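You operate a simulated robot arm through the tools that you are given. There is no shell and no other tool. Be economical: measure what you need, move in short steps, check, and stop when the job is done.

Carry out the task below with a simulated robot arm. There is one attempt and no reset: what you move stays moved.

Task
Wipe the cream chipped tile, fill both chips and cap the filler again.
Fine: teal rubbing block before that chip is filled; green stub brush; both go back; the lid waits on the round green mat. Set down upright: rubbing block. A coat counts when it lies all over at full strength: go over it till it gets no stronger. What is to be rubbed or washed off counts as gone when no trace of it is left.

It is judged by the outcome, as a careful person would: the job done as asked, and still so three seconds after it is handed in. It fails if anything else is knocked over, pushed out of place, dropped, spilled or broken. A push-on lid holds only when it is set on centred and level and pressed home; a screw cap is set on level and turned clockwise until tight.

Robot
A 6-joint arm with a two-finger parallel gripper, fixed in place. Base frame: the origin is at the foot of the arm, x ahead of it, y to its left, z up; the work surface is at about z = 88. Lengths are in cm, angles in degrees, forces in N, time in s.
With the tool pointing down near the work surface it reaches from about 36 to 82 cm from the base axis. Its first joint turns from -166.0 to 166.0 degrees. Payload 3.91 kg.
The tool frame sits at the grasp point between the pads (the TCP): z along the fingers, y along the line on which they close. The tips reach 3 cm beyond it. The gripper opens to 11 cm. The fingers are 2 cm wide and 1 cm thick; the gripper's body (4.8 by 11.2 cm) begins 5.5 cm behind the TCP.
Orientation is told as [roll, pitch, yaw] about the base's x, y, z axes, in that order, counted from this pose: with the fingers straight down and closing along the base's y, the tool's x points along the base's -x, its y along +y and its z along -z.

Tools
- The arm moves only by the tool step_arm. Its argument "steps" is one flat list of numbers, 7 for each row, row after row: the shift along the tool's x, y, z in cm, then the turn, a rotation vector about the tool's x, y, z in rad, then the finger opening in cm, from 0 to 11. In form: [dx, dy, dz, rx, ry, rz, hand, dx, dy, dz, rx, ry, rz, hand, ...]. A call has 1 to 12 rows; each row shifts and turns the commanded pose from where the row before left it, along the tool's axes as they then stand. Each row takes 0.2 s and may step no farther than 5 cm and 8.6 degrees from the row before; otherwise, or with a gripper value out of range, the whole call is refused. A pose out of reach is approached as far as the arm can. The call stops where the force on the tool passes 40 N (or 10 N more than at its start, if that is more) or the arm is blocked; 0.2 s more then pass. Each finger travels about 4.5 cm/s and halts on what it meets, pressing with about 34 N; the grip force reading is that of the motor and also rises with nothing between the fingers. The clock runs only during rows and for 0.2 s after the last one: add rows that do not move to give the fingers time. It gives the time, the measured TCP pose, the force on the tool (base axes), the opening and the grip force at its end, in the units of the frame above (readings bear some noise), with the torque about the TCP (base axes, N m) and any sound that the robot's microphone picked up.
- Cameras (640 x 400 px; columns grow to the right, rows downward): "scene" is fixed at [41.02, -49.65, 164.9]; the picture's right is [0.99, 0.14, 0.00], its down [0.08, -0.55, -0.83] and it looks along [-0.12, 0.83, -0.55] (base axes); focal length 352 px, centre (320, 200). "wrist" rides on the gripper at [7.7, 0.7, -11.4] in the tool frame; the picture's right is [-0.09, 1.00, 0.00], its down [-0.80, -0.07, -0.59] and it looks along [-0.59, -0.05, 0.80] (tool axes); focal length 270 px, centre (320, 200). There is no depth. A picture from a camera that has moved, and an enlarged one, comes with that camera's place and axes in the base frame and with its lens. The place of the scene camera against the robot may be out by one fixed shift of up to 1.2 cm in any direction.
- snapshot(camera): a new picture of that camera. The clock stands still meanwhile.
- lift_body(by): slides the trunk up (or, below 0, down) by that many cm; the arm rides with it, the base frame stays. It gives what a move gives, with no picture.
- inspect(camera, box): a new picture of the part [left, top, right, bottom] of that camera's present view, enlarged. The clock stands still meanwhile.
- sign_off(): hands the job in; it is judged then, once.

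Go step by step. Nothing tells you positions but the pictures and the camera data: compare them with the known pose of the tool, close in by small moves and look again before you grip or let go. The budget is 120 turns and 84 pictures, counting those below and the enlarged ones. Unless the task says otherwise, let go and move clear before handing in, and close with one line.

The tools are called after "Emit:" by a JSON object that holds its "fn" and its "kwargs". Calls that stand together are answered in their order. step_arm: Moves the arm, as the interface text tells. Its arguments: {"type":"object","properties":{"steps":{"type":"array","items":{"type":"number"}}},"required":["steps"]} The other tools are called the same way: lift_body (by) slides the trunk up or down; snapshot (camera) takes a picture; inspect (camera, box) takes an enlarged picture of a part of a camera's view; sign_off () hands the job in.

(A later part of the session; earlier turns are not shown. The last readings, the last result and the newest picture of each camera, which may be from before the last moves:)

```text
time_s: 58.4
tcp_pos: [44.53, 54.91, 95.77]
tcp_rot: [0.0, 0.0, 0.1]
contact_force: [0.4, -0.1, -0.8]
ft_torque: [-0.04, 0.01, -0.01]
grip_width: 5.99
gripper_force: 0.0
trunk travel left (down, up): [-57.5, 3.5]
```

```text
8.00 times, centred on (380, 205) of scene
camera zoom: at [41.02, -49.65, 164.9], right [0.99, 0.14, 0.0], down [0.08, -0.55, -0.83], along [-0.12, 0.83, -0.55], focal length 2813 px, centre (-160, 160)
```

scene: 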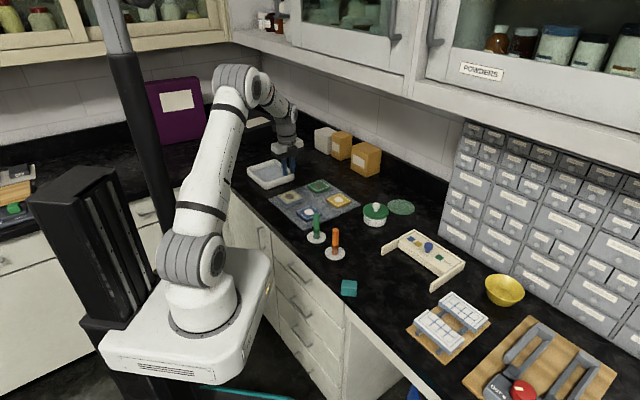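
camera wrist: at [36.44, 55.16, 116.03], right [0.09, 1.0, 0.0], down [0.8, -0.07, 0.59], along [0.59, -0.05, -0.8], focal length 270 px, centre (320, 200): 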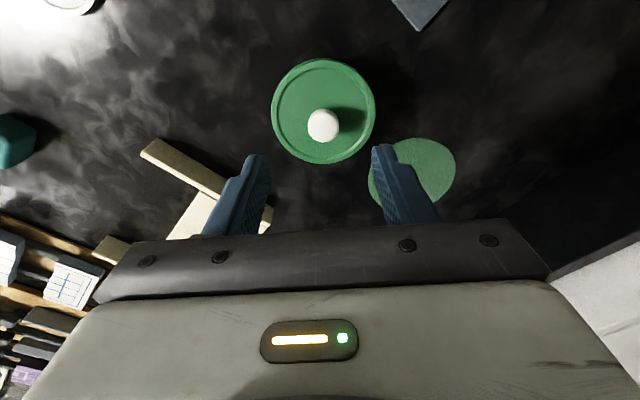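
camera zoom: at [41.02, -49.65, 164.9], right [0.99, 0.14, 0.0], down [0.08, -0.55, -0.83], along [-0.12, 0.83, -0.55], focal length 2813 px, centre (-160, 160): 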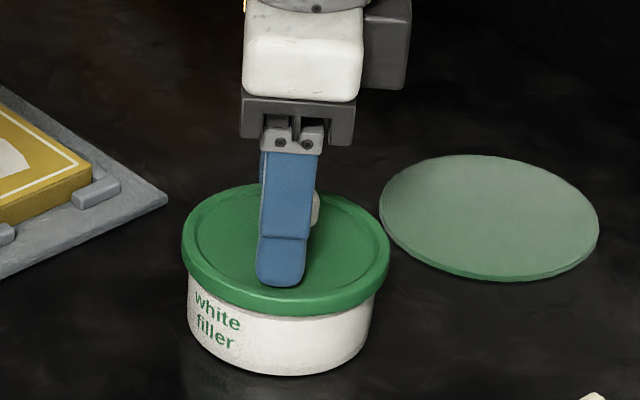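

Emit:
{"fn": "step_arm", "kwargs": {"steps": [-0.15, -0.17, 0, 0, 0, 0, 6, 0, 0, 0, 0, 0, 0, 5, 0, 0, 0, 0, 0, 0, 4, 0, 0, 0, 0, 0, 0, 3, 0, 0, 0, 0, 0, 0, 2.5, 0, 0, 0, 0, 0, 0, 1.5, 0, 0, 0, 0, 0, 0, 0, 0, 0, 0, 0, 0, 0, 0, 0, 0, 0, 0, 0, 0, 0]}}

Emit:
{"fn": "inspect", "kwargs": {"camera": "wrist", "box": [220, 100, 420, 240]}}

```text
time_s: 60.4
tcp_pos: [44.71, 54.83, 95.68]
tcp_rot: [0.1, 0.1, 0.2]
contact_force: [0.8, -0.4, 0.5]
ft_torque: [-0.06, -0.02, -0.02]
grip_width: 2.4
gripper_force: 33.6
trunk travel left (down, up): [-57.5, 3.5]
heard: snap
```

```text
2.86 times, centred on (320, 170) of wrist
camera zoom: at [36.94, 55.33, 107.17], right [0.09, 1.0, 0.0], down [0.8, -0.07, 0.59], along [0.59, -0.05, -0.8], focal length 772 px, centre (320, 286)
```

zoom: 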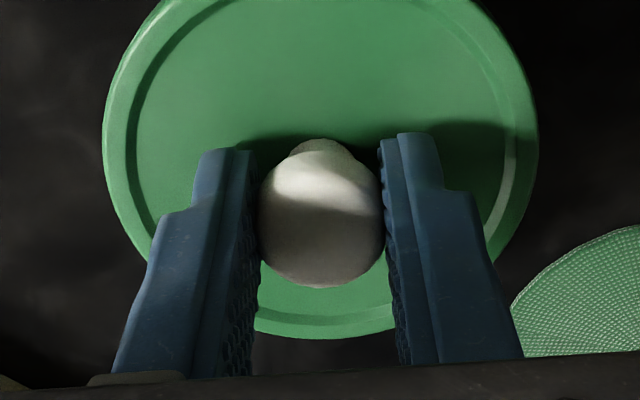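

Heard a snap – the lid likely came free while gripping. Lift gently and check.

Emit:
{"fn": "step_arm", "kwargs": {"steps": [0, 0, -0.3, 0, 0, 0, 0, 0, 0, -0.5, 0, 0, 0, 0, 0, 0, -0.8, 0, 0, 0, 0, 0, 0, -1, 0, 0, 0, 0, 0, 0, -1, 0, 0, 0, 0, 0, 0, 0, 0, 0, 0, 0]}}

Emit:
{"fn": "inspect", "kwargs": {"camera": "scene", "box": [340, 180, 420, 230]}}

```text
time_s: 61.8
tcp_pos: [44.81, 54.61, 99.45]
tcp_rot: [0.0, 0.1, -0.1]
contact_force: [-0.7, 1.3, -0.3]
ft_torque: [-0.01, -0.03, -0.01]
grip_width: 2.42
gripper_force: 34.0
trunk travel left (down, up): [-57.5, 3.5]
```

```text
8.00 times, centred on (380, 205) of scene
camera zoom: at [41.02, -49.65, 164.9], right [0.99, 0.14, 0.0], down [0.08, -0.55, -0.83], along [-0.12, 0.83, -0.55], focal length 2813 px, centre (-160, 160)
```

zoom: 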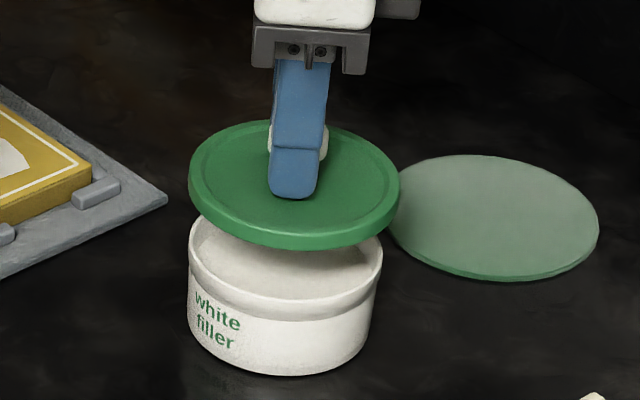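

Lid is off and held level. Carry it to the green mat at about (54.6, 64.8), near the reach limit.

Emit:
{"fn": "step_arm", "kwargs": {"steps": [-0.8, 0.8, -0.5, 0, 0, 0, 0, -1.6, 1.6, 0, 0, 0, 0, 0, -1.6, 1.6, 0, 0, 0, 0, 0, -1.6, 1.6, 0, 0, 0, 0, 0, -1.6, 1.6, 0, 0, 0, 0, 0, -1.6, 1.6, 0, 0, 0, 0, 0, -0.8, 1.0, 0, 0, 0, 0, 0, 0, 0, 0, 0, 0, 0, 0]}}

Emit:
{"fn": "snapshot", "kwargs": {"camera": "wrist"}}

Emit:
{"fn": "inspect", "kwargs": {"camera": "scene", "box": [340, 160, 440, 225]}}

```text
time_s: 63.6
tcp_pos: [52.21, 61.85, 99.7]
tcp_rot: [-0.1, 0.0, 0.1]
contact_force: [-0.3, 0.1, -1.2]
ft_torque: [0.04, -0.03, -0.02]
grip_width: 2.42
gripper_force: 34.1
out of reach, approached as far as the arm can: row 6, 7
trunk travel left (down, up): [-57.5, 3.5]
```

```text
49 pictures are left
camera wrist: at [44.48, 62.4, 111.19], right [0.09, 1.0, 0.0], down [0.8, -0.07, 0.59], along [0.59, -0.05, -0.8], focal length 270 px, centre (320, 200)
```

wrist: 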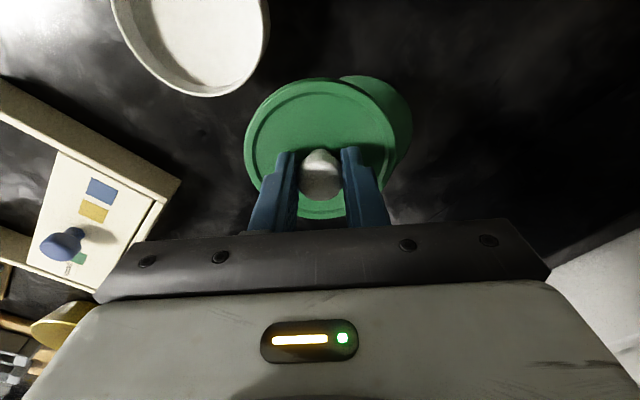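

```text
6.15 times, centred on (390, 192) of scene
camera zoom: at [41.02, -49.65, 164.9], right [0.99, 0.14, 0.0], down [0.08, -0.55, -0.83], along [-0.12, 0.83, -0.55], focal length 2164 px, centre (-111, 246)
```

zoom: 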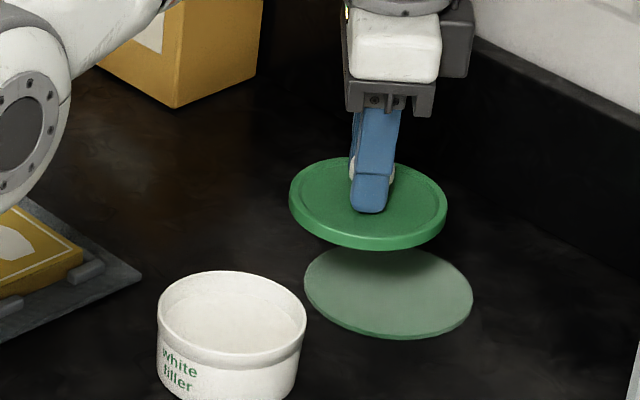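

The arm is at its reach limit about 3 cm short of the mat centre (~(53.8, 64.7)). Raising the trunk should let it reach farther.

Emit:
{"fn": "lift_body", "kwargs": {"by": 3.5}}

Emit:
{"fn": "step_arm", "kwargs": {"steps": [0, 0, 1.5, 0, 0, 0, 0, 0, 0, 2, 0, 0, 0, 0, -0.4, 0.6, 2, 0, 0, 0, 0, -0.4, 0.7, 1, 0, 0, 0, 0, -0.4, 0.7, 0, 0, 0, 0, 0, -0.4, 0.7, 0, 0, 0, 0, 0, 0, 0, 0, 0, 0, 0, 0]}}

```text
time_s: 64.4
tcp_pos: [52.4, 61.82, 103.19]
tcp_rot: [0.0, 0.0, 0.0]
contact_force: [0.6, -0.6, -0.7]
ft_torque: [0.01, 0.0, -0.02]
grip_width: 2.38
gripper_force: 33.3
trunk travel left (down, up): [-61.0, 0.0]
```

```text
time_s: 66.0
tcp_pos: [52.23, 61.91, 96.88]
tcp_rot: [-0.1, 0.0, 0.1]
contact_force: [0.0, 0.8, 0.4]
ft_torque: [-0.01, -0.01, 0.03]
grip_width: 2.38
gripper_force: 34.7
out of reach, approached as far as the arm can: row 3, 4, 5, 6
trunk travel left (down, up): [-61.0, 0.0]
```

Trunk height isn't the limit. I'll turn the tool so its closing axis is tangential (yaw 50°) and tilt it 6° outward to gain reach.

Emit:
{"fn": "step_arm", "kwargs": {"steps": [0, 0, 0, 0, 0, -0.1454, 0, 0, 0, 0, 0, 0, -0.1454, 0, 0, 0, 0, 0, 0, -0.1454, 0, 0, 0, 0, 0, 0, -0.1454, 0, 0, 0, 0, 0, 0, -0.1454, 0, 0, 0, 0, 0, 0, -0.1454, 0, 0, 0, 0, 0, -0.052, 0, 0, 0, 0, 0, 0, -0.053, 0, 0, 0, 0, 0, 0, 0, 0, 0]}}

Emit:
{"fn": "snapshot", "kwargs": {"camera": "wrist"}}

```text
time_s: 68.0
tcp_pos: [52.1, 61.79, 96.64]
tcp_rot: [0.0, -6.0, 50.2]
contact_force: [-0.8, -0.6, -1.0]
ft_torque: [-0.01, 0.04, 0.0]
grip_width: 2.37
gripper_force: 33.7
trunk travel left (down, up): [-61.0, 0.0]
```

```text
47 pictures are left
camera wrist: at [45.91, 55.42, 107.3], right [-0.71, 0.71, 0.01], down [0.53, 0.52, 0.68], along [0.47, 0.48, -0.74], focal length 270 px, centre (320, 200)
```

wrist: 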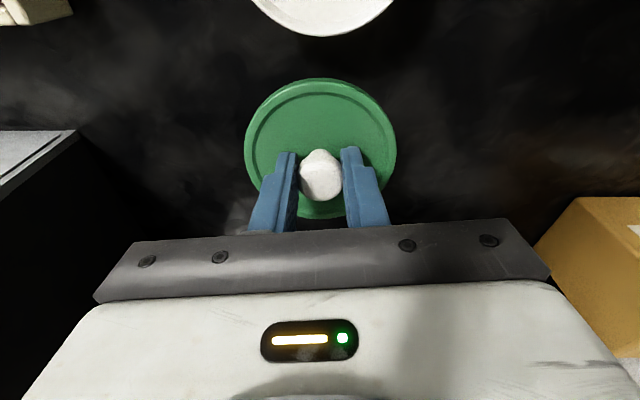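

Emit:
{"fn": "step_arm", "kwargs": {"steps": [-0.86, 0.13, 0.09, 0, 0, 0, 0, -0.86, 0.13, 0.09, 0, 0, 0, 0, -0.86, 0.13, 0.09, 0, 0, 0, 0, -0.86, 0.13, 0.09, 0, 0, 0, 0, 0, 0, 0, 0, 0, 0, 0]}}

Emit:
{"fn": "inspect", "kwargs": {"camera": "scene", "box": [340, 160, 440, 225]}}

```text
time_s: 69.2
tcp_pos: [53.42, 63.98, 96.85]
tcp_rot: [0.1, -6.0, 50.1]
contact_force: [0.4, -0.9, 0.0]
ft_torque: [-0.01, 0.03, 0.0]
grip_width: 2.4
gripper_force: 34.5
out of reach, approached as far as the arm can: row 4
trunk travel left (down, up): [-61.0, 0.0]
```

```text
6.15 times, centred on (390, 192) of scene
camera zoom: at [41.02, -49.65, 164.9], right [0.99, 0.14, 0.0], down [0.08, -0.55, -0.83], along [-0.12, 0.83, -0.55], focal length 2164 px, centre (-111, 246)
```

zoom: 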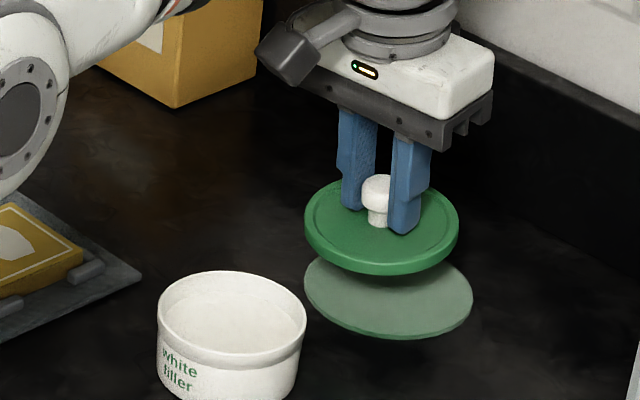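

Lid is within about 1 cm of the mat's centre. Lower vertically.

Emit:
{"fn": "step_arm", "kwargs": {"steps": [0.1, 0, 1, 0, 0, 0, 0, 0.1, 0, 1, 0, 0, 0, 0, 0.05, 0, 0.5, 0, 0, 0, 0, 0, 0, 0, 0, 0, 0, 0]}}

Emit:
{"fn": "step_arm", "kwargs": {"steps": [0.03, 0, 0.3, 0, 0, 0, 0, 0, 0, 0, 0, 0, 0, 0]}}

Emit:
{"fn": "step_arm", "kwargs": {"steps": [0.03, 0, 0.25, 0, 0, 0, 0, 0, 0, 0, 0, 0, 0, 0]}}

```text
time_s: 70.2
tcp_pos: [53.25, 63.85, 94.26]
tcp_rot: [0.0, -6.1, 50.0]
contact_force: [0.5, 0.6, 0.6]
ft_torque: [-0.02, -0.01, 0.01]
grip_width: 2.38
gripper_force: 34.2
trunk travel left (down, up): [-61.0, 0.0]
```

```text
time_s: 70.8
tcp_pos: [53.22, 63.78, 93.87]
tcp_rot: [0.0, -6.0, 50.0]
contact_force: [0.1, 0.6, 0.0]
ft_torque: [0.01, 0.0, 0.01]
grip_width: 2.39
gripper_force: 33.7
trunk travel left (down, up): [-61.0, 0.0]
```

```text
time_s: 71.4
tcp_pos: [53.34, 63.75, 93.6]
tcp_rot: [0.0, -6.0, 50.0]
contact_force: [-0.1, 1.7, -1.4]
ft_torque: [-0.01, -0.01, 0.01]
grip_width: 2.42
gripper_force: 33.9
trunk travel left (down, up): [-61.0, 0.0]
```

Emit:
{"fn": "step_arm", "kwargs": {"steps": [0.03, 0, 0.25, 0, 0, 0, 0, 0, 0, 0, 0, 0, 0, 0]}}

Emit:
{"fn": "step_arm", "kwargs": {"steps": [0.03, 0, 0.25, 0, 0, 0, 0, 0, 0, 0, 0, 0, 0, 0]}}

Emit:
{"fn": "inspect", "kwargs": {"camera": "scene", "box": [350, 170, 430, 220]}}

```text
time_s: 72.0
tcp_pos: [53.19, 63.82, 93.51]
tcp_rot: [0.0, -6.1, 50.0]
contact_force: [-1.3, 0.7, -0.9]
ft_torque: [-0.01, 0.04, -0.01]
grip_width: 2.4
gripper_force: 33.6
trunk travel left (down, up): [-61.0, 0.0]
```

```text
time_s: 72.6
tcp_pos: [53.24, 63.79, 93.15]
tcp_rot: [-0.1, -6.1, 50.0]
contact_force: [-0.6, -0.3, -0.2]
ft_torque: [0.01, 0.03, -0.04]
grip_width: 2.41
gripper_force: 33.7
trunk travel left (down, up): [-61.0, 0.0]
```

```text
8.00 times, centred on (390, 195) of scene
camera zoom: at [41.02, -49.65, 164.9], right [0.99, 0.14, 0.0], down [0.08, -0.55, -0.83], along [-0.12, 0.83, -0.55], focal length 2813 px, centre (-240, 240)
```

zoom: 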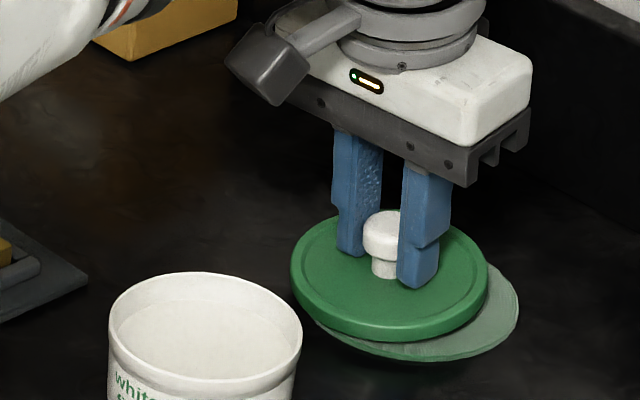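

Emit:
{"fn": "step_arm", "kwargs": {"steps": [-0.45, -0.54, 0.05, 0, 0, 0, 0, 0, 0, 0, 0, 0, 0, 0]}}

Emit:
{"fn": "step_arm", "kwargs": {"steps": [0.03, 0, 0.25, 0, 0, 0, 0, 0, 0, 0, 0, 0, 0, 0]}}

Emit:
{"fn": "step_arm", "kwargs": {"steps": [0.03, 0, 0.2, 0, 0, 0, 0, 0, 0, 0, 0, 0, 0, 0]}}

Emit:
{"fn": "inspect", "kwargs": {"camera": "scene", "box": [350, 170, 430, 220]}}

```text
time_s: 73.2
tcp_pos: [53.55, 63.31, 93.14]
tcp_rot: [-0.1, -6.0, 50.0]
contact_force: [0.8, 0.1, 0.1]
ft_torque: [-0.01, -0.02, -0.01]
grip_width: 2.43
gripper_force: 34.3
out of reach, approached as far as the arm can: row 1
trunk travel left (down, up): [-61.0, 0.0]
```

```text
time_s: 73.8
tcp_pos: [53.54, 63.29, 92.96]
tcp_rot: [0.1, -6.1, 50.0]
contact_force: [-0.2, -0.3, -0.8]
ft_torque: [0.01, -0.02, 0.01]
grip_width: 2.41
gripper_force: 34.4
trunk travel left (down, up): [-61.0, 0.0]
```

```text
time_s: 74.4
tcp_pos: [53.55, 63.24, 92.71]
tcp_rot: [0.0, -6.0, 50.0]
contact_force: [0.0, 0.3, -0.4]
ft_torque: [0.0, 0.0, 0.01]
grip_width: 2.41
gripper_force: 33.8
trunk travel left (down, up): [-61.0, 0.0]
```

```text
8.00 times, centred on (390, 195) of scene
camera zoom: at [41.02, -49.65, 164.9], right [0.99, 0.14, 0.0], down [0.08, -0.55, -0.83], along [-0.12, 0.83, -0.55], focal length 2813 px, centre (-240, 240)
```

zoom: 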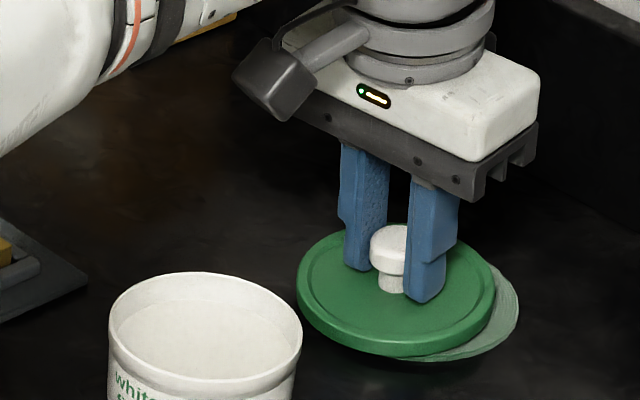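

Emit:
{"fn": "step_arm", "kwargs": {"steps": [-0.04, 0, -0.4, 0, 0, 0, 0, 0, 0, 0, 0, -0.052, 0, 0, -0.5, 0.2, 0.08, 0, 0, 0, 0, -0.5, 0.2, 0.08, 0, 0, 0, 0, -0.4, 0.1, 0.06, 0, 0, 0, 0, 0, 0, 0, 0, 0, 0, 0]}}

Emit:
{"fn": "step_arm", "kwargs": {"steps": [0.05, 0, 0.25, 0, 0, 0, 0, 0, 0, 0, 0, 0, 0, 0]}}

Emit:
{"fn": "inspect", "kwargs": {"camera": "scene", "box": [350, 170, 430, 220]}}

```text
time_s: 75.8
tcp_pos: [54.06, 64.46, 93.23]
tcp_rot: [0.0, -9.0, 49.9]
contact_force: [-0.1, 0.3, -0.3]
ft_torque: [0.04, 0.01, 0.0]
grip_width: 2.39
gripper_force: 33.7
out of reach, approached as far as the arm can: row 2, 3, 4
trunk travel left (down, up): [-61.0, 0.0]
```

```text
time_s: 76.4
tcp_pos: [54.03, 64.54, 93.03]
tcp_rot: [-0.1, -9.0, 50.1]
contact_force: [-0.3, 0.4, -0.7]
ft_torque: [0.03, -0.01, -0.03]
grip_width: 2.39
gripper_force: 33.5
trunk travel left (down, up): [-61.0, 0.0]
```

```text
8.00 times, centred on (390, 195) of scene
camera zoom: at [41.02, -49.65, 164.9], right [0.99, 0.14, 0.0], down [0.08, -0.55, -0.83], along [-0.12, 0.83, -0.55], focal length 2813 px, centre (-240, 240)
```

zoom: 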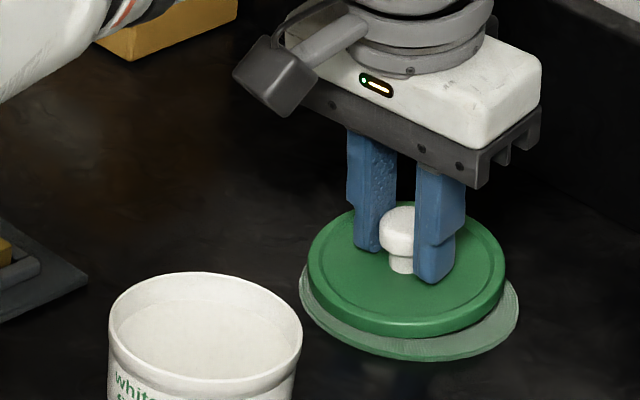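

Lid is now centred over the mat. Lower to contact in small steps.

Emit:
{"fn": "step_arm", "kwargs": {"steps": [0.05, 0, 0.3, 0, 0, 0, 0, 0.04, 0, 0.2, 0, 0, 0, 0, 0, 0, 0, 0, 0, 0, 0]}}

Emit:
{"fn": "step_arm", "kwargs": {"steps": [0.04, 0, 0.2, 0, 0, 0, 0, 0, 0, 0, 0, 0, 0, 0]}}

Emit:
{"fn": "step_arm", "kwargs": {"steps": [0.03, 0, 0.15, 0, 0, 0, 0, 0, 0, 0, 0, 0, 0, 0]}}

Emit:
{"fn": "step_arm", "kwargs": {"steps": [0.03, 0, 0.15, 0, 0, 0, 0, 0, 0, 0, 0, 0, 0, 0]}}

```text
time_s: 77.2
tcp_pos: [53.89, 64.56, 92.93]
tcp_rot: [0.1, -9.4, 50.0]
contact_force: [5.4, 3.8, 23.2]
ft_torque: [-0.44, 0.27, 0.04]
grip_width: 2.39
gripper_force: 34.1
trunk travel left (down, up): [-61.0, 0.0]
```

```text
time_s: 77.8
tcp_pos: [54.01, 64.46, 92.58]
tcp_rot: [0.0, -9.3, 50.0]
contact_force: [7.3, 10.0, 28.2]
ft_torque: [-0.44, 0.38, -0.03]
grip_width: 2.41
gripper_force: 33.4
trunk travel left (down, up): [-61.0, 0.0]
```

```text
time_s: 78.4
tcp_pos: [54.03, 64.51, 92.7]
tcp_rot: [-0.1, -9.5, 50.1]
contact_force: [6.6, 7.9, 32.9]
ft_torque: [-0.63, 0.58, -0.02]
grip_width: 2.4
gripper_force: 34.2
trunk travel left (down, up): [-61.0, 0.0]
```

```text
time_s: 79.0
tcp_pos: [53.82, 64.41, 92.68]
tcp_rot: [0.1, -9.6, 50.0]
contact_force: [4.4, 5.3, 36.5]
ft_torque: [-0.82, 0.72, 0.01]
grip_width: 2.42
gripper_force: 34.0
trunk travel left (down, up): [-61.0, 0.0]
```

Emit:
{"fn": "step_arm", "kwargs": {"steps": [-0.05, 0, -0.3, 0, 0, 0, 0, 0, 0, 0, 0, 0, 0, 2.45, 0, 0, 0, 0, 0, 0, 2.6, 0, 0, 0, 0, 0, 0, 2.8, 0, 0, 0, 0, 0, 0, 3.2, 0, 0, 0, 0, 0, 0, 4, 0, 0, 0, 0, 0, 0, 5, 0, 0, 0, 0, 0, 0, 5.5]}}

Emit:
{"fn": "inspect", "kwargs": {"camera": "scene", "box": [350, 170, 430, 220]}}

Emit:
{"fn": "inspect", "kwargs": {"camera": "wrist", "box": [220, 60, 420, 240]}}

```text
time_s: 80.8
tcp_pos: [53.75, 64.5, 92.4]
tcp_rot: [0.0, -9.1, 50.0]
contact_force: [-2.3, 0.9, 9.8]
ft_torque: [0.0, 0.05, 0.04]
grip_width: 5.19
gripper_force: 0.0
trunk travel left (down, up): [-61.0, 0.0]
```

```text
8.00 times, centred on (390, 195) of scene
camera zoom: at [41.02, -49.65, 164.9], right [0.99, 0.14, 0.0], down [0.08, -0.55, -0.83], along [-0.12, 0.83, -0.55], focal length 2813 px, centre (-240, 240)
```

zoom: 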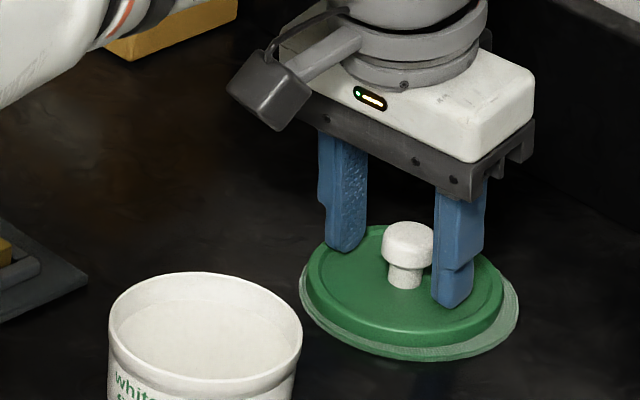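

```text
2.22 times, centred on (320, 150) of wrist
camera zoom: at [47.17, 57.61, 102.42], right [-0.71, 0.71, 0.01], down [0.5, 0.49, 0.71], along [0.5, 0.51, -0.7], focal length 601 px, centre (320, 311)
```

zoom: 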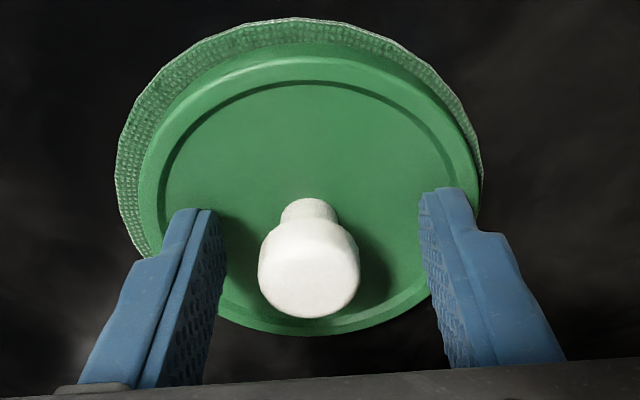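

The lid lies flat, centred on the mat. Rise, straighten the tool and head to the green brush at about (25.25, 41.9).

Emit:
{"fn": "step_arm", "kwargs": {"steps": [-0.16, 0, -1, 0, 0, 0, 5.5, -0.5, 0, -3, 0, 0, 0, 5.5, -0.6, 0, -4, 0, 0, 0, 5.5, -0.6, 0, -4, 0, 0, 0, 5.5, 1.5, 0, 0, 0, 0.0785, 0, 5.5, 1.5, 0, 0, 0, 0.0785, 0, 5.5, 1, 0, 0, 0, 0, 0.1454, 5.5, 0, 0, 0, 0, 0, 0.1454, 5.5, 0, 0, 0, 0, 0, 0.1454, 5.5, 0, 0, 0, 0, 0, 0.1454, 5.5, 0, 0, 0, 0, 0, 0.1454, 5.5, 0, 0, 0, 0, 0, 0.1454, 5.5]}}

```text
time_s: 83.4
tcp_pos: [51.74, 61.91, 104.03]
tcp_rot: [-0.1, 0.0, -0.1]
contact_force: [-0.7, 0.6, 0.3]
ft_torque: [0.0, 0.0, -0.02]
grip_width: 5.52
gripper_force: 0.1
out of reach, approached as far as the arm can: row 6, 7
trunk travel left (down, up): [-61.0, 0.0]
```

Emit:
{"fn": "step_arm", "kwargs": {"steps": [3.3, -2.5, -1, 0, 0, 0, 5.5, 3.3, -2.5, -1, 0, 0, 0, 5.5, 3.3, -2.5, -1, 0, 0, 0, 5.5, 3.3, -2.5, -1, 0, 0, 0, 5.5, 3.3, -2.5, 0, 0, 0, 0, 5.5, 3.3, -2.5, 0, 0, 0, 0, 5.5, 3.3, -2.5, 0, 0, 0, 0, 5.5, 3.3, -2.5, 0, 0, 0, 0, 5.5, 0, 0, 0, 0, 0, 0, 5.5]}}

Emit:
{"fn": "snapshot", "kwargs": {"camera": "wrist"}}

```text
time_s: 85.4
tcp_pos: [48.29, 63.46, 109.31]
tcp_rot: [-0.1, 0.0, 0.0]
contact_force: [0.3, -0.3, 0.3]
ft_torque: [0.02, 0.03, 0.01]
grip_width: 5.52
gripper_force: 0.1
out of reach, approached as far as the arm can: row 1, 2, 3, 4, 5, 6, 7, 8
trunk travel left (down, up): [-61.0, 0.0]
```

```text
40 pictures are left
camera wrist: at [40.49, 64.15, 120.57], right [0.09, 1.0, 0.0], down [0.8, -0.07, 0.59], along [0.59, -0.05, -0.8], focal length 270 px, centre (320, 200)
```

wrist: 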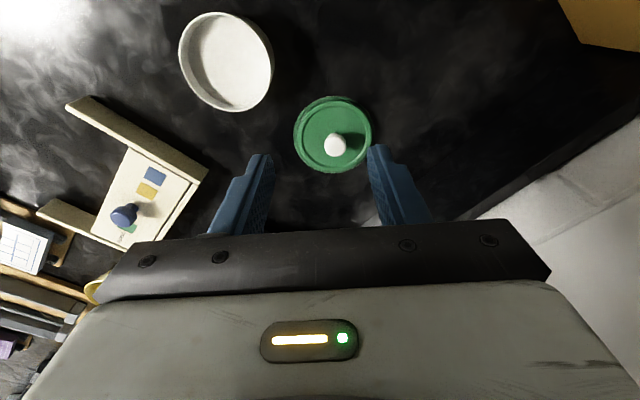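

Emit:
{"fn": "step_arm", "kwargs": {"steps": [2, -2, 1, 0, 0, 0, 5.5, 2, -2, 1, 0, 0, 0, 5.5, 0, 0, 0, 0, 0, 0, 5.5]}}

```text
time_s: 86.2
tcp_pos: [48.09, 63.77, 108.6]
tcp_rot: [-0.1, 0.0, 0.2]
contact_force: [-0.2, 0.6, -1.0]
ft_torque: [0.01, -0.01, -0.01]
grip_width: 5.5
gripper_force: 0.0
out of reach, approached as far as the arm can: row 1, 2
trunk travel left (down, up): [-61.0, 0.0]
```

Emit:
{"fn": "step_arm", "kwargs": {"steps": [0.3, -0.3, 0, 0, 0, 0, 5.5, 0.3, -0.3, 0, 0, 0, 0, 5.5, 0.3, -0.4, 0, 0, 0, 0, 5.5, 0.3, -0.4, 0, 0, 0, 0, 5.5, 0, 0, 0, 0, 0, 0, 5.5]}}

Emit:
{"fn": "snapshot", "kwargs": {"camera": "scene"}}

```text
time_s: 87.4
tcp_pos: [48.08, 63.72, 108.59]
tcp_rot: [-0.2, 0.0, 0.0]
contact_force: [-0.4, 0.4, 0.2]
ft_torque: [0.02, -0.02, 0.01]
grip_width: 5.5
gripper_force: 0.0
out of reach, approached as far as the arm can: row 1, 2, 3, 4
trunk travel left (down, up): [-61.0, 0.0]
```

```text
39 pictures are left
```

scene: 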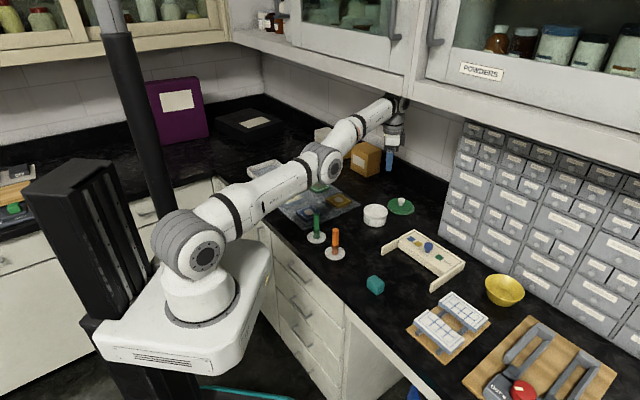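

Emit:
{"fn": "step_arm", "kwargs": {"steps": [0, 0, 2, 0, 0, 0, 5.5, 0, 0, 2, 0, 0, 0, 5.5, 0, 0, 0, 0, 0, 0, 5.5]}}

Emit:
{"fn": "step_arm", "kwargs": {"steps": [2, -2, 0, 0, 0, 0, 5.5, 2, -2, 0, 0, 0, 0, 5.5, 0, 0, 0, 0, 0, 0, 5.5]}}

```text
time_s: 88.2
tcp_pos: [48.22, 64.23, 104.63]
tcp_rot: [-0.2, 0.1, 0.0]
contact_force: [0.7, 0.6, -0.1]
ft_torque: [0.01, 0.01, -0.02]
grip_width: 5.49
gripper_force: 0.1
out of reach, approached as far as the arm can: row 2
trunk travel left (down, up): [-61.0, 0.0]
```

```text
time_s: 89.0
tcp_pos: [48.03, 64.24, 104.77]
tcp_rot: [-0.1, 0.0, 0.2]
contact_force: [0.4, -1.1, 0.0]
ft_torque: [0.0, 0.02, 0.0]
grip_width: 5.48
gripper_force: 0.1
out of reach, approached as far as the arm can: row 1, 2
trunk travel left (down, up): [-61.0, 0.0]
```

The arm is stretched straight and stuck; tilting the tool outward should bend the elbow again, as it did before.

Emit:
{"fn": "step_arm", "kwargs": {"steps": [0, 0, 0, -0.08, -0.06, 0, 5.5, 0, 0, 0, -0.08, -0.06, 0, 5.5, 0, 0, 0, 0, 0, 0, 5.5]}}

```text
time_s: 89.8
tcp_pos: [50.18, 67.65, 105.12]
tcp_rot: [9.1, -6.8, -0.5]
contact_force: [0.7, 0.8, 0.5]
ft_torque: [0.0, 0.03, 0.01]
grip_width: 5.48
gripper_force: 0.0
out of reach, approached as far as the arm can: row 1, 2
trunk travel left (down, up): [-61.0, 0.0]
```

Emit:
{"fn": "step_arm", "kwargs": {"steps": [1.6, -2.2, 4, 0, 0, 0, 5.5, 0, 0, 0, 0, 0, 0, 5.5]}}

```text
time_s: 90.4
tcp_pos: [50.27, 67.92, 100.75]
tcp_rot: [9.1, -6.8, -0.4]
contact_force: [-0.3, -1.0, 0.5]
ft_torque: [0.06, 0.01, -0.01]
grip_width: 5.5
gripper_force: 0.1
out of reach, approached as far as the arm can: row 1
trunk travel left (down, up): [-61.0, 0.0]
```

I think the elbow slipped just past straight. I'll push outward slightly then down, which should bring it back to the normal side.

Emit:
{"fn": "step_arm", "kwargs": {"steps": [-1.2, 1.6, 0, 0, 0, 0, 5.5, -1.2, 1.6, 0, 0, 0, 0, 5.5, -0.3, 0.4, 3, 0, 0, 0, 5.5, -0.2, 0.3, 1.5, 0, 0, 0, 5.5, 1.2, -1.6, 0, 0, 0, 0, 5.5, 1.2, -1.6, 0, 0, 0, 0, 5.5, 0, 0, 0, 0, 0, 0, 5.5]}}

```text
time_s: 92.0
tcp_pos: [48.14, 64.77, 95.92]
tcp_rot: [9.2, -6.8, -0.4]
contact_force: [0.0, 0.3, -0.4]
ft_torque: [-0.01, 0.0, -0.03]
grip_width: 5.5
gripper_force: 0.0
out of reach, approached as far as the arm can: row 1, 2, 3, 4
trunk travel left (down, up): [-61.0, 0.0]
```

The arm is free again. Move inward, rise, and straighten the tool.

Emit:
{"fn": "step_arm", "kwargs": {"steps": [2.5, 0, 0, 0, 0, 0, 5.5, 2.5, 0, -1, 0, 0, 0, 5.5, 2.5, -1, -2, 0, 0, 0, 5.5, 2.5, -1, -2, 0, 0, 0, 5.5, 1, -1, -3, 0.08, 0.06, 0, 5.5, 1, -1, -3, 0.08, 0.06, 0, 5.5, 1, -2, -2, 0, 0, 0, 5.5, 0, 0, 0, 0, 0, 0, 5.5]}}

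```text
time_s: 93.8
tcp_pos: [33.98, 57.73, 106.87]
tcp_rot: [0.1, 0.1, 0.2]
contact_force: [-0.1, -0.8, 0.2]
ft_torque: [0.0, 0.0, 0.03]
grip_width: 5.51
gripper_force: 0.1
trunk travel left (down, up): [-61.0, 0.0]
```

Now over to the green brush at (25.25, 41.9).

Emit:
{"fn": "step_arm", "kwargs": {"steps": [2.2, -4, 0, 0, 0, 0, 5.5, 2.2, -4, 0, 0, 0, 0, 5.5, 2.2, -4, 0, 0, 0, 0, 5.5, 2.1, -3.8, 0, 0, 0, 0, 5, 0, 0, 0, 0, 0, 0, 5]}}

Emit:
{"fn": "snapshot", "kwargs": {"camera": "wrist"}}

```text
time_s: 95.0
tcp_pos: [25.41, 42.0, 106.9]
tcp_rot: [-0.1, 0.1, 0.0]
contact_force: [-0.3, -0.9, 0.1]
ft_torque: [-0.05, 0.01, 0.02]
grip_width: 5.0
gripper_force: 0.1
trunk travel left (down, up): [-61.0, 0.0]
```

```text
38 pictures are left
camera wrist: at [17.56, 42.53, 118.31], right [0.09, 1.0, 0.0], down [0.8, -0.07, 0.59], along [0.59, -0.05, -0.8], focal length 270 px, centre (320, 200)
```

wrist: 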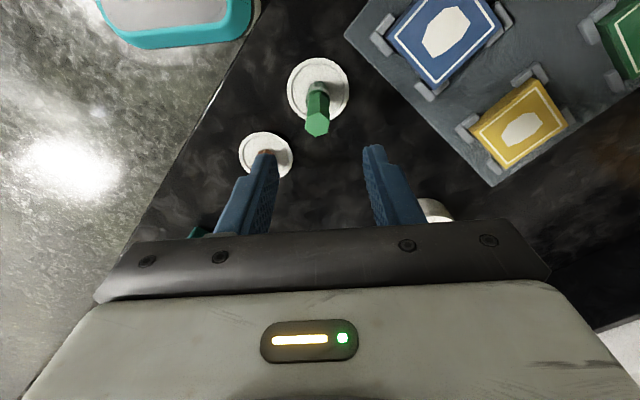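

Emit:
{"fn": "step_arm", "kwargs": {"steps": [0, -0.2, 4, 0, 0, 0, 5, 0, 0, 4, 0, 0, 0, 5, 0, 0, 2.5, 0, 0, 0, 5, 0, 0, 1.2, 0, 0, 0, 5, 0, 0, 0, 0, 0, 0, 5]}}

Emit:
{"fn": "inspect", "kwargs": {"camera": "wrist", "box": [220, 100, 420, 240]}}

Emit:
{"fn": "inspect", "kwargs": {"camera": "scene", "box": [280, 190, 370, 260]}}

```text
time_s: 96.2
tcp_pos: [25.51, 41.51, 94.97]
tcp_rot: [0.0, -0.1, 0.0]
contact_force: [0.0, -0.4, -0.5]
ft_torque: [-0.02, 0.02, -0.01]
grip_width: 4.99
gripper_force: 0.0
trunk travel left (down, up): [-61.0, 0.0]
```

```text
2.86 times, centred on (320, 170) of wrist
camera zoom: at [17.69, 42.17, 106.44], right [0.09, 1.0, 0.0], down [0.8, -0.07, 0.59], along [0.59, -0.05, -0.8], focal length 772 px, centre (320, 286)
```

zoom: 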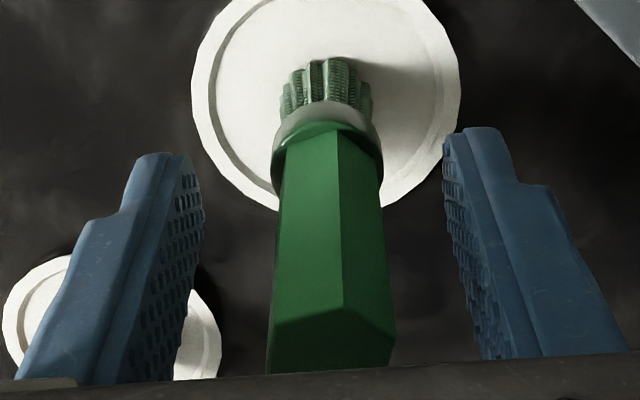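

```text
5.71 times, centred on (325, 225) of scene
camera zoom: at [41.02, -49.65, 164.9], right [0.99, 0.14, 0.0], down [0.08, -0.55, -0.83], along [-0.12, 0.83, -0.55], focal length 2010 px, centre (291, 57)
```

zoom: 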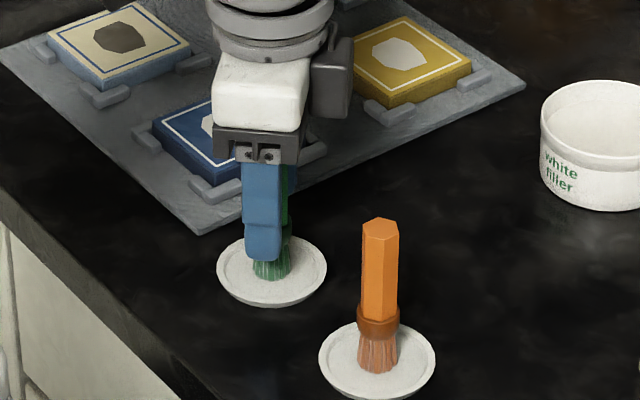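

Emit:
{"fn": "step_arm", "kwargs": {"steps": [-0.2, 0.05, 0, 0, 0, 0, 4, 0, 0, 0, 0, 0, 0, 3, 0, 0, 0, 0, 0, 0, 2.2, 0, 0, 0, 0, 0, 0, 1.5, 0, 0, 0, 0, 0, 0, 0.8, 0, 0, 0, 0, 0, 0, 0, 0, 0, 0, 0, 0, 0, 0, 0, 0, 0, 0, 0, 0, 0]}}

Emit:
{"fn": "step_arm", "kwargs": {"steps": [0, 0, -0.5, 0, 0, 0, 0, 0, 0, -1, 0, 0, 0, 0, 0, 0, -1.5, 0, 0, 0, 0, 0, 0, -2, 0, 0, 0, 0, 0, 0, -2, 0, 0, 0, 0, 0, 0, 0, 0, 0, 0, 0]}}

Emit:
{"fn": "inspect", "kwargs": {"camera": "scene", "box": [280, 180, 380, 260]}}

Emit:
{"fn": "inspect", "kwargs": {"camera": "wrist", "box": [220, 80, 420, 240]}}

```text
time_s: 98.0
tcp_pos: [25.62, 41.65, 95.08]
tcp_rot: [0.1, 0.0, 0.0]
contact_force: [0.2, 0.7, 0.4]
ft_torque: [0.02, -0.04, -0.04]
grip_width: 2.26
gripper_force: 33.9
trunk travel left (down, up): [-61.0, 0.0]
```

```text
time_s: 99.4
tcp_pos: [25.67, 41.84, 102.09]
tcp_rot: [-0.1, 0.1, 0.0]
contact_force: [0.2, 0.5, -1.3]
ft_torque: [-0.01, -0.02, 0.01]
grip_width: 2.25
gripper_force: 33.9
trunk travel left (down, up): [-61.0, 0.0]
```

```text
5.00 times, centred on (330, 220) of scene
camera zoom: at [41.02, -49.65, 164.9], right [0.99, 0.14, 0.0], down [0.08, -0.55, -0.83], along [-0.12, 0.83, -0.55], focal length 1758 px, centre (270, 100)
```

zoom: 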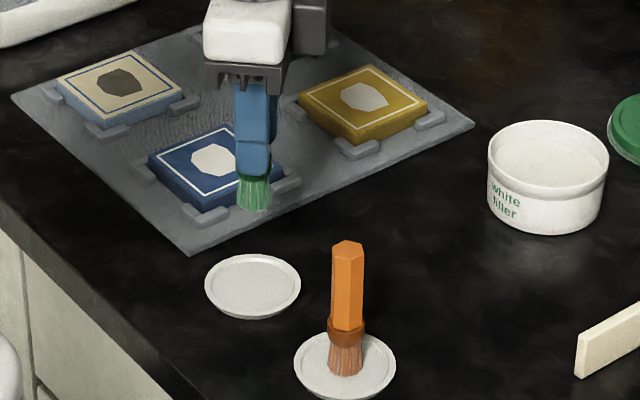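

```text
2.50 times, centred on (320, 160) of wrist
camera zoom: at [17.98, 42.43, 113.56], right [0.09, 1.0, 0.0], down [0.8, -0.07, 0.59], along [0.59, -0.05, -0.8], focal length 676 px, centre (320, 300)
```

zoom: 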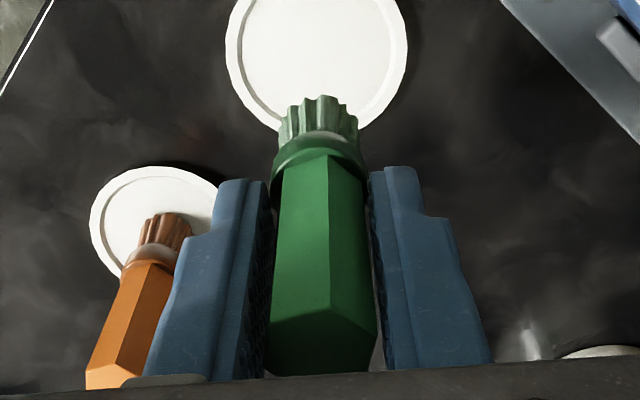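

Brush is held well. Carry it over to the open filler pot.

Emit:
{"fn": "step_arm", "kwargs": {"steps": [-1.2, 0.8, 0, 0, 0, 0, 0, -2.4, 1.6, 0, 0, 0, 0, 0, -2.6, 1.8, 0, 0, 0, 0, 0, -2.6, 1.8, 0, 0, 0, 0, 0, -2.6, 1.8, 0, 0, 0, 0, 0, -2.6, 1.8, 0, 0, 0, 0, 0, -2.6, 1.8, 0, 0, 0, 0, 0, -1.4, 1.0, 0, 0, 0, 0, 0, -1, 0.6, 0, 0, 0, 0, 0, 0, 0, 0, 0, 0, 0, 0]}}

Emit:
{"fn": "snapshot", "kwargs": {"camera": "wrist"}}

Emit:
{"fn": "inspect", "kwargs": {"camera": "scene", "box": [340, 170, 440, 235]}}

```text
time_s: 101.6
tcp_pos: [44.54, 54.69, 102.2]
tcp_rot: [0.1, 0.1, 0.1]
contact_force: [-0.1, 0.5, -0.3]
ft_torque: [-0.02, -0.03, -0.01]
grip_width: 2.25
gripper_force: 33.9
trunk travel left (down, up): [-61.0, 0.0]
```

```text
33 pictures are left
camera wrist: at [36.78, 55.21, 113.62], right [0.09, 1.0, 0.0], down [0.8, -0.07, 0.59], along [0.59, -0.05, -0.8], focal length 270 px, centre (320, 200)
```

wrist: 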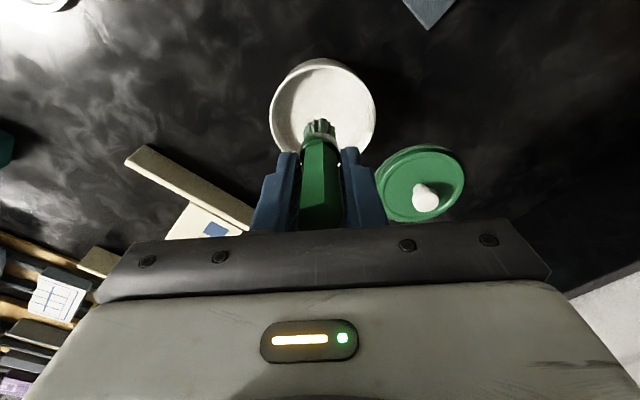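

```text
6.15 times, centred on (390, 202) of scene
camera zoom: at [41.02, -49.65, 164.9], right [0.99, 0.14, 0.0], down [0.08, -0.55, -0.83], along [-0.12, 0.83, -0.55], focal length 2164 px, centre (-111, 185)
```

zoom: 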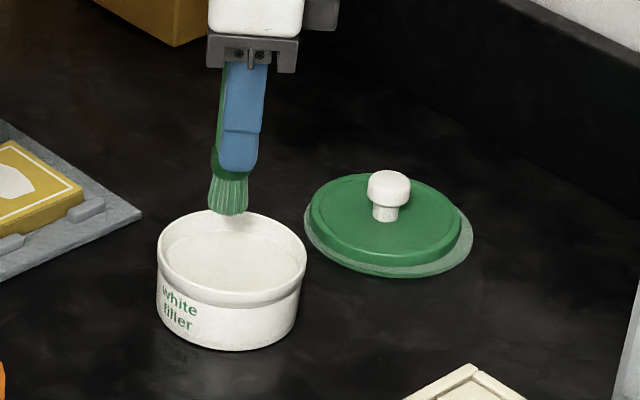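

Emit:
{"fn": "step_arm", "kwargs": {"steps": [0.6, 0, 2, 0, 0, 0, 0, 0, 0, 2, 0, 0, 0, 0, 0, 0, 1, 0, 0, 0, 0, 0, 0, 0, 0, 0, 0, 0]}}

Emit:
{"fn": "inspect", "kwargs": {"camera": "scene", "box": [340, 170, 440, 235]}}

```text
time_s: 102.6
tcp_pos: [43.97, 54.74, 97.62]
tcp_rot: [0.3, -0.2, 0.0]
contact_force: [1.3, 1.5, 24.9]
ft_torque: [0.06, -0.06, 0.01]
grip_width: 2.25
gripper_force: 33.8
trunk travel left (down, up): [-61.0, 0.0]
```

```text
6.15 times, centred on (390, 202) of scene
camera zoom: at [41.02, -49.65, 164.9], right [0.99, 0.14, 0.0], down [0.08, -0.55, -0.83], along [-0.12, 0.83, -0.55], focal length 2164 px, centre (-111, 185)
```

zoom: 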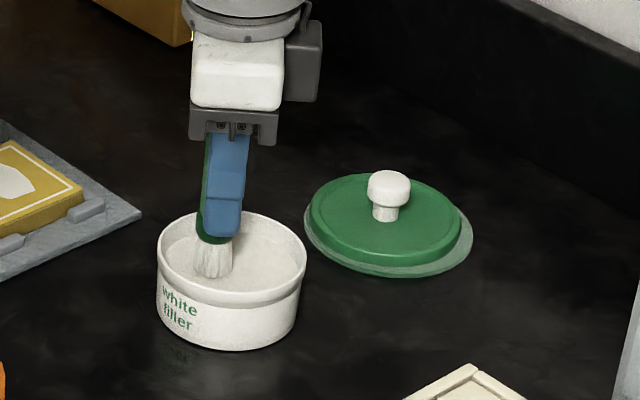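

Bristles are white with filler. Lift and carry toward the green tile (chip near (21.4, 72.4)).

Emit:
{"fn": "step_arm", "kwargs": {"steps": [0, 0, -1.5, 0, 0, 0, 0, 0, 0, -3, 0, 0, 0, 0, 0, 0, -1, 0, 0, 0, 0, 1.2, 1, 0, 0, 0, 0, 0, 2.44, 1.96, 0, 0, 0, 0, 0, 2.7, 2.1, 0, 0, 0, 0, 0, 2.7, 2.1, 0, 0, 0, 0, 0, 2.7, 2.1, 0, 0, 0, 0, 0, 2.7, 2.1, 0, 0, 0, 0, 0, 2.7, 2.1, 0, 0, 0, 0, 0, 2.44, 1.96, 0, 0, 0, 0, 0, 1.2, 1, 0, 0, 0, 0, 0]}}

Emit:
{"fn": "step_arm", "kwargs": {"steps": [1.2, 1, 0, 0, 0, 0, 0, 0, 0, 0, 0, 0, 0, 0]}}

Emit:
{"fn": "snapshot", "kwargs": {"camera": "wrist"}}

```text
time_s: 105.2
tcp_pos: [23.2, 71.08, 102.48]
tcp_rot: [0.0, 0.0, 0.0]
contact_force: [-0.5, 0.3, -0.7]
ft_torque: [-0.01, 0.0, 0.02]
grip_width: 2.25
gripper_force: 34.0
trunk travel left (down, up): [-61.0, 0.0]
```

```text
time_s: 105.8
tcp_pos: [22.09, 71.98, 102.64]
tcp_rot: [-0.1, 0.0, 0.0]
contact_force: [0.0, 0.5, -1.7]
ft_torque: [-0.04, 0.01, 0.02]
grip_width: 2.24
gripper_force: 34.2
trunk travel left (down, up): [-61.0, 0.0]
```

```text
30 pictures are left
camera wrist: at [14.34, 72.67, 114.03], right [0.09, 1.0, 0.0], down [0.8, -0.07, 0.59], along [0.59, -0.05, -0.8], focal length 270 px, centre (320, 200)
```

wrist: 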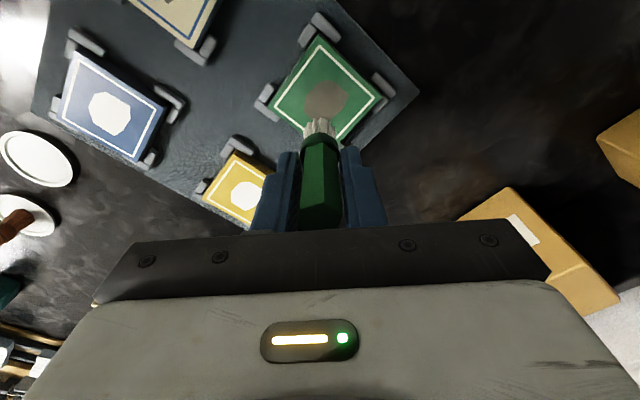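

Emit:
{"fn": "step_arm", "kwargs": {"steps": [0.33, 0.56, 2, 0, 0, 0, 0, 0, 0, 2, 0, 0, 0, 0, 0, 0, 1, 0, 0, 0, 0, 0, 0, 0.4, 0, 0, 0, 0, 0, 0, 0, 0, 0, 0, 0]}}

Emit:
{"fn": "step_arm", "kwargs": {"steps": [0, 0, 0.2, 0, 0, 0, 0, 0, 0, 0, 0, 0, 0, 0]}}

Emit:
{"fn": "step_arm", "kwargs": {"steps": [0, 0, 0.2, 0, 0, 0, 0, 0, 0, 0, 0, 0, 0, 0]}}

Emit:
{"fn": "inspect", "kwargs": {"camera": "scene", "box": [280, 165, 360, 215]}}

```text
time_s: 107.0
tcp_pos: [21.66, 72.79, 97.3]
tcp_rot: [0.0, 0.0, 0.0]
contact_force: [-0.2, 0.5, -0.1]
ft_torque: [0.05, 0.01, 0.01]
grip_width: 2.26
gripper_force: 33.9
trunk travel left (down, up): [-61.0, 0.0]
```

```text
time_s: 107.6
tcp_pos: [21.76, 72.77, 97.04]
tcp_rot: [0.0, 0.0, 0.0]
contact_force: [0.1, -0.3, -0.3]
ft_torque: [0.0, 0.02, 0.0]
grip_width: 2.24
gripper_force: 34.1
trunk travel left (down, up): [-61.0, 0.0]
```

```text
time_s: 108.2
tcp_pos: [21.71, 72.79, 96.82]
tcp_rot: [0.0, 0.1, 0.0]
contact_force: [0.4, 0.2, 2.9]
ft_torque: [-0.01, -0.03, 0.0]
grip_width: 2.26
gripper_force: 33.7
trunk travel left (down, up): [-61.0, 0.0]
```

```text
8.00 times, centred on (320, 190) of scene
camera zoom: at [41.02, -49.65, 164.9], right [0.99, 0.14, 0.0], down [0.08, -0.55, -0.83], along [-0.12, 0.83, -0.55], focal length 2813 px, centre (320, 280)
```

zoom: 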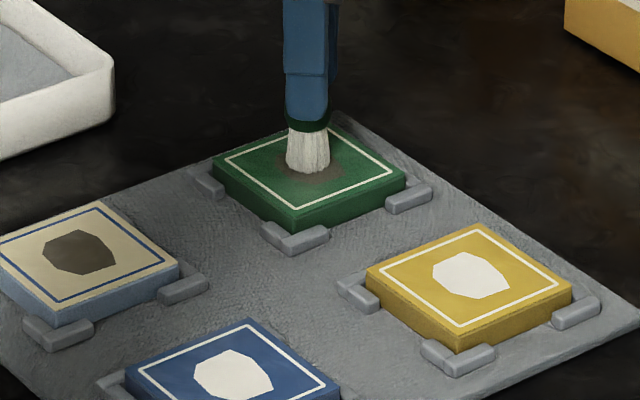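

Contact just begins. Press a touch and paint the green chip in a loop.

Emit:
{"fn": "step_arm", "kwargs": {"steps": [0.9, 0, 0.07, 0, 0, 0, 0, -0.2, 0.7, 0, 0, 0, 0, 0, -0.7, 0.2, 0, 0, 0, 0, 0, -0.7, -0.2, 0, 0, 0, 0, 0, -0.2, -0.7, 0, 0, 0, 0, 0, 0.2, -0.7, 0, 0, 0, 0, 0, 0.7, -0.2, 0, 0, 0, 0, 0, 0.7, 0.2, 0, 0, 0, 0, 0, 0.2, 0.7, 0, 0, 0, 0, 0, -0.9, 0, 0, 0, 0, 0, 0]}}

Emit:
{"fn": "step_arm", "kwargs": {"steps": [0.9, 0, 0, 0, 0, 0, 0, -0.2, 0.7, 0, 0, 0, 0, 0, -0.7, 0.2, 0, 0, 0, 0, 0, -0.7, -0.2, 0, 0, 0, 0, 0, -0.2, -0.7, 0, 0, 0, 0, 0, 0.2, -0.7, 0, 0, 0, 0, 0, 0.7, -0.2, 0, 0, 0, 0, 0, 0.7, 0.2, 0, 0, 0, 0, 0, 0.2, 0.7, 0, 0, 0, 0, 0, -0.9, 0, 0, 0, 0, 0, 0, 0, 0, -1, 0, 0, 0, 0, 0, 0, -4, 0, 0, 0, 0]}}

Emit:
{"fn": "inspect", "kwargs": {"camera": "wrist", "box": [240, 20, 400, 140]}}

```text
time_s: 110.4
tcp_pos: [21.59, 72.61, 96.85]
tcp_rot: [0.0, 0.0, -0.1]
contact_force: [-3.9, 0.1, 12.2]
ft_torque: [0.06, 0.24, -0.04]
grip_width: 2.23
gripper_force: 33.5
trunk travel left (down, up): [-61.0, 0.0]
```

```text
time_s: 113.0
tcp_pos: [21.65, 72.65, 101.74]
tcp_rot: [-0.2, -0.1, 0.0]
contact_force: [0.0, 0.3, -0.4]
ft_torque: [0.0, 0.0, 0.01]
grip_width: 2.26
gripper_force: 33.9
trunk travel left (down, up): [-61.0, 0.0]
```

```text
3.33 times, centred on (320, 80) of wrist
camera zoom: at [13.88, 73.26, 113.1], right [0.09, 1.0, 0.0], down [0.8, -0.07, 0.59], along [0.59, -0.05, -0.8], focal length 901 px, centre (320, 600)
```

zoom: 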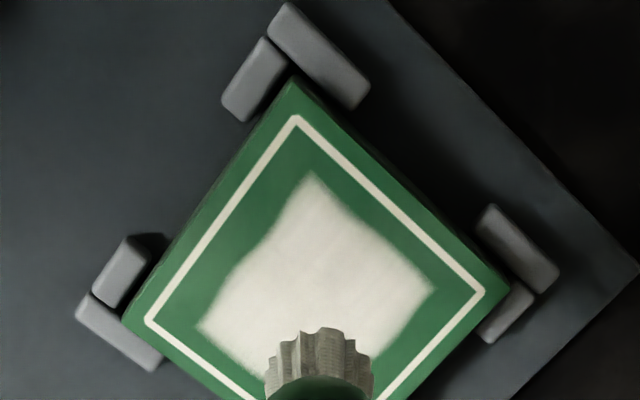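

Emit:
{"fn": "inspect", "kwargs": {"camera": "scene", "box": [290, 170, 350, 208]}}

```text
10.53 times, centred on (320, 189) of scene
camera zoom: at [41.02, -49.65, 164.9], right [0.99, 0.14, 0.0], down [0.08, -0.55, -0.83], along [-0.12, 0.83, -0.55], focal length 3702 px, centre (320, 316)
```

zoom: 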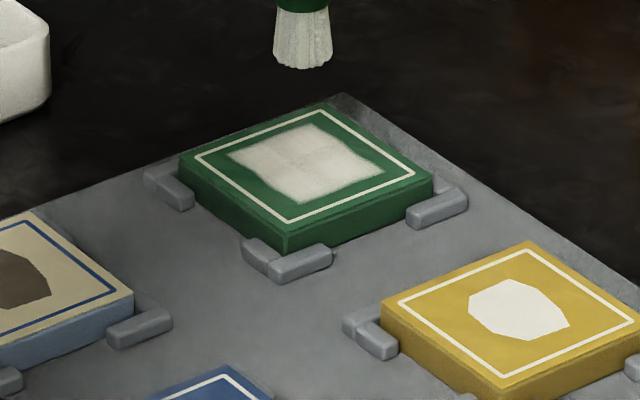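

The coat looks still slightly thin compared with the finished tiles; go over it more.

Emit:
{"fn": "step_arm", "kwargs": {"steps": [0, 0, 4, 0, 0, 0, 0, 1.0, 0, 1.02, 0, 0, 0, 0, -0.5, 0.5, 0, 0, 0, 0, 0, -0.5, 0.5, 0, 0, 0, 0, 0, -0.5, -0.5, 0, 0, 0, 0, 0, -0.5, -0.5, 0, 0, 0, 0, 0, 0.5, -0.5, 0, 0, 0, 0, 0, 0.5, -0.5, 0, 0, 0, 0, 0, 0.5, 0.5, 0, 0, 0, 0, 0, 0.25, 0.25, 0, 0, 0, 0, 0, -0.5, 0.5, 0, 0, 0, 0, 0, -0.5, -0.5, 0, 0, 0, 0, 0]}}

Emit:
{"fn": "step_arm", "kwargs": {"steps": [1.0, -0.2, 0, 0, 0, 0, 0, -0.7, 1.0, 0, 0, 0, 0, 0, -0.6, 0.5, 0, 0, 0, 0, 0, -0.7, -0.6, 0, 0, 0, 0, 0, -0.5, -0.6, 0, 0, 0, 0, 0, 0.6, -0.6, 0, 0, 0, 0, 0, 0.6, -0.6, 0, 0, 0, 0, 0, 0.5, 0.6, 0, 0, 0, 0, 0, 0, 0.6, 0, 0, 0, 0, 0, -0.3, 0, 0, 0, 0, 0, 0, 0, 0, -1, 0, 0, 0, 0, 0, 0, -4, 0, 0, 0, 0]}}

Emit:
{"fn": "inspect", "kwargs": {"camera": "scene", "box": [290, 170, 350, 208]}}

```text
time_s: 115.6
tcp_pos: [21.97, 72.4, 96.93]
tcp_rot: [0.0, -0.1, 0.0]
contact_force: [0.4, 0.9, -1.3]
ft_torque: [0.01, 0.0, -0.01]
grip_width: 2.22
gripper_force: 33.3
trunk travel left (down, up): [-61.0, 0.0]
```

```text
time_s: 118.2
tcp_pos: [22.02, 72.49, 101.72]
tcp_rot: [0.1, 0.0, 0.0]
contact_force: [-0.6, 0.1, 0.4]
ft_torque: [0.01, 0.0, -0.03]
grip_width: 2.26
gripper_force: 34.0
trunk travel left (down, up): [-61.0, 0.0]
```

```text
10.53 times, centred on (320, 189) of scene
camera zoom: at [41.02, -49.65, 164.9], right [0.99, 0.14, 0.0], down [0.08, -0.55, -0.83], along [-0.12, 0.83, -0.55], focal length 3702 px, centre (320, 316)
```

zoom: 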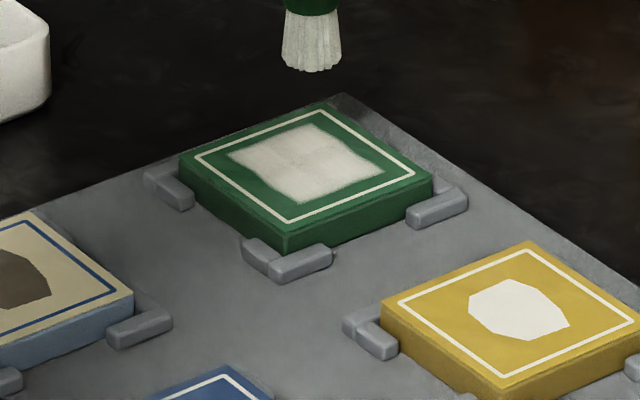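

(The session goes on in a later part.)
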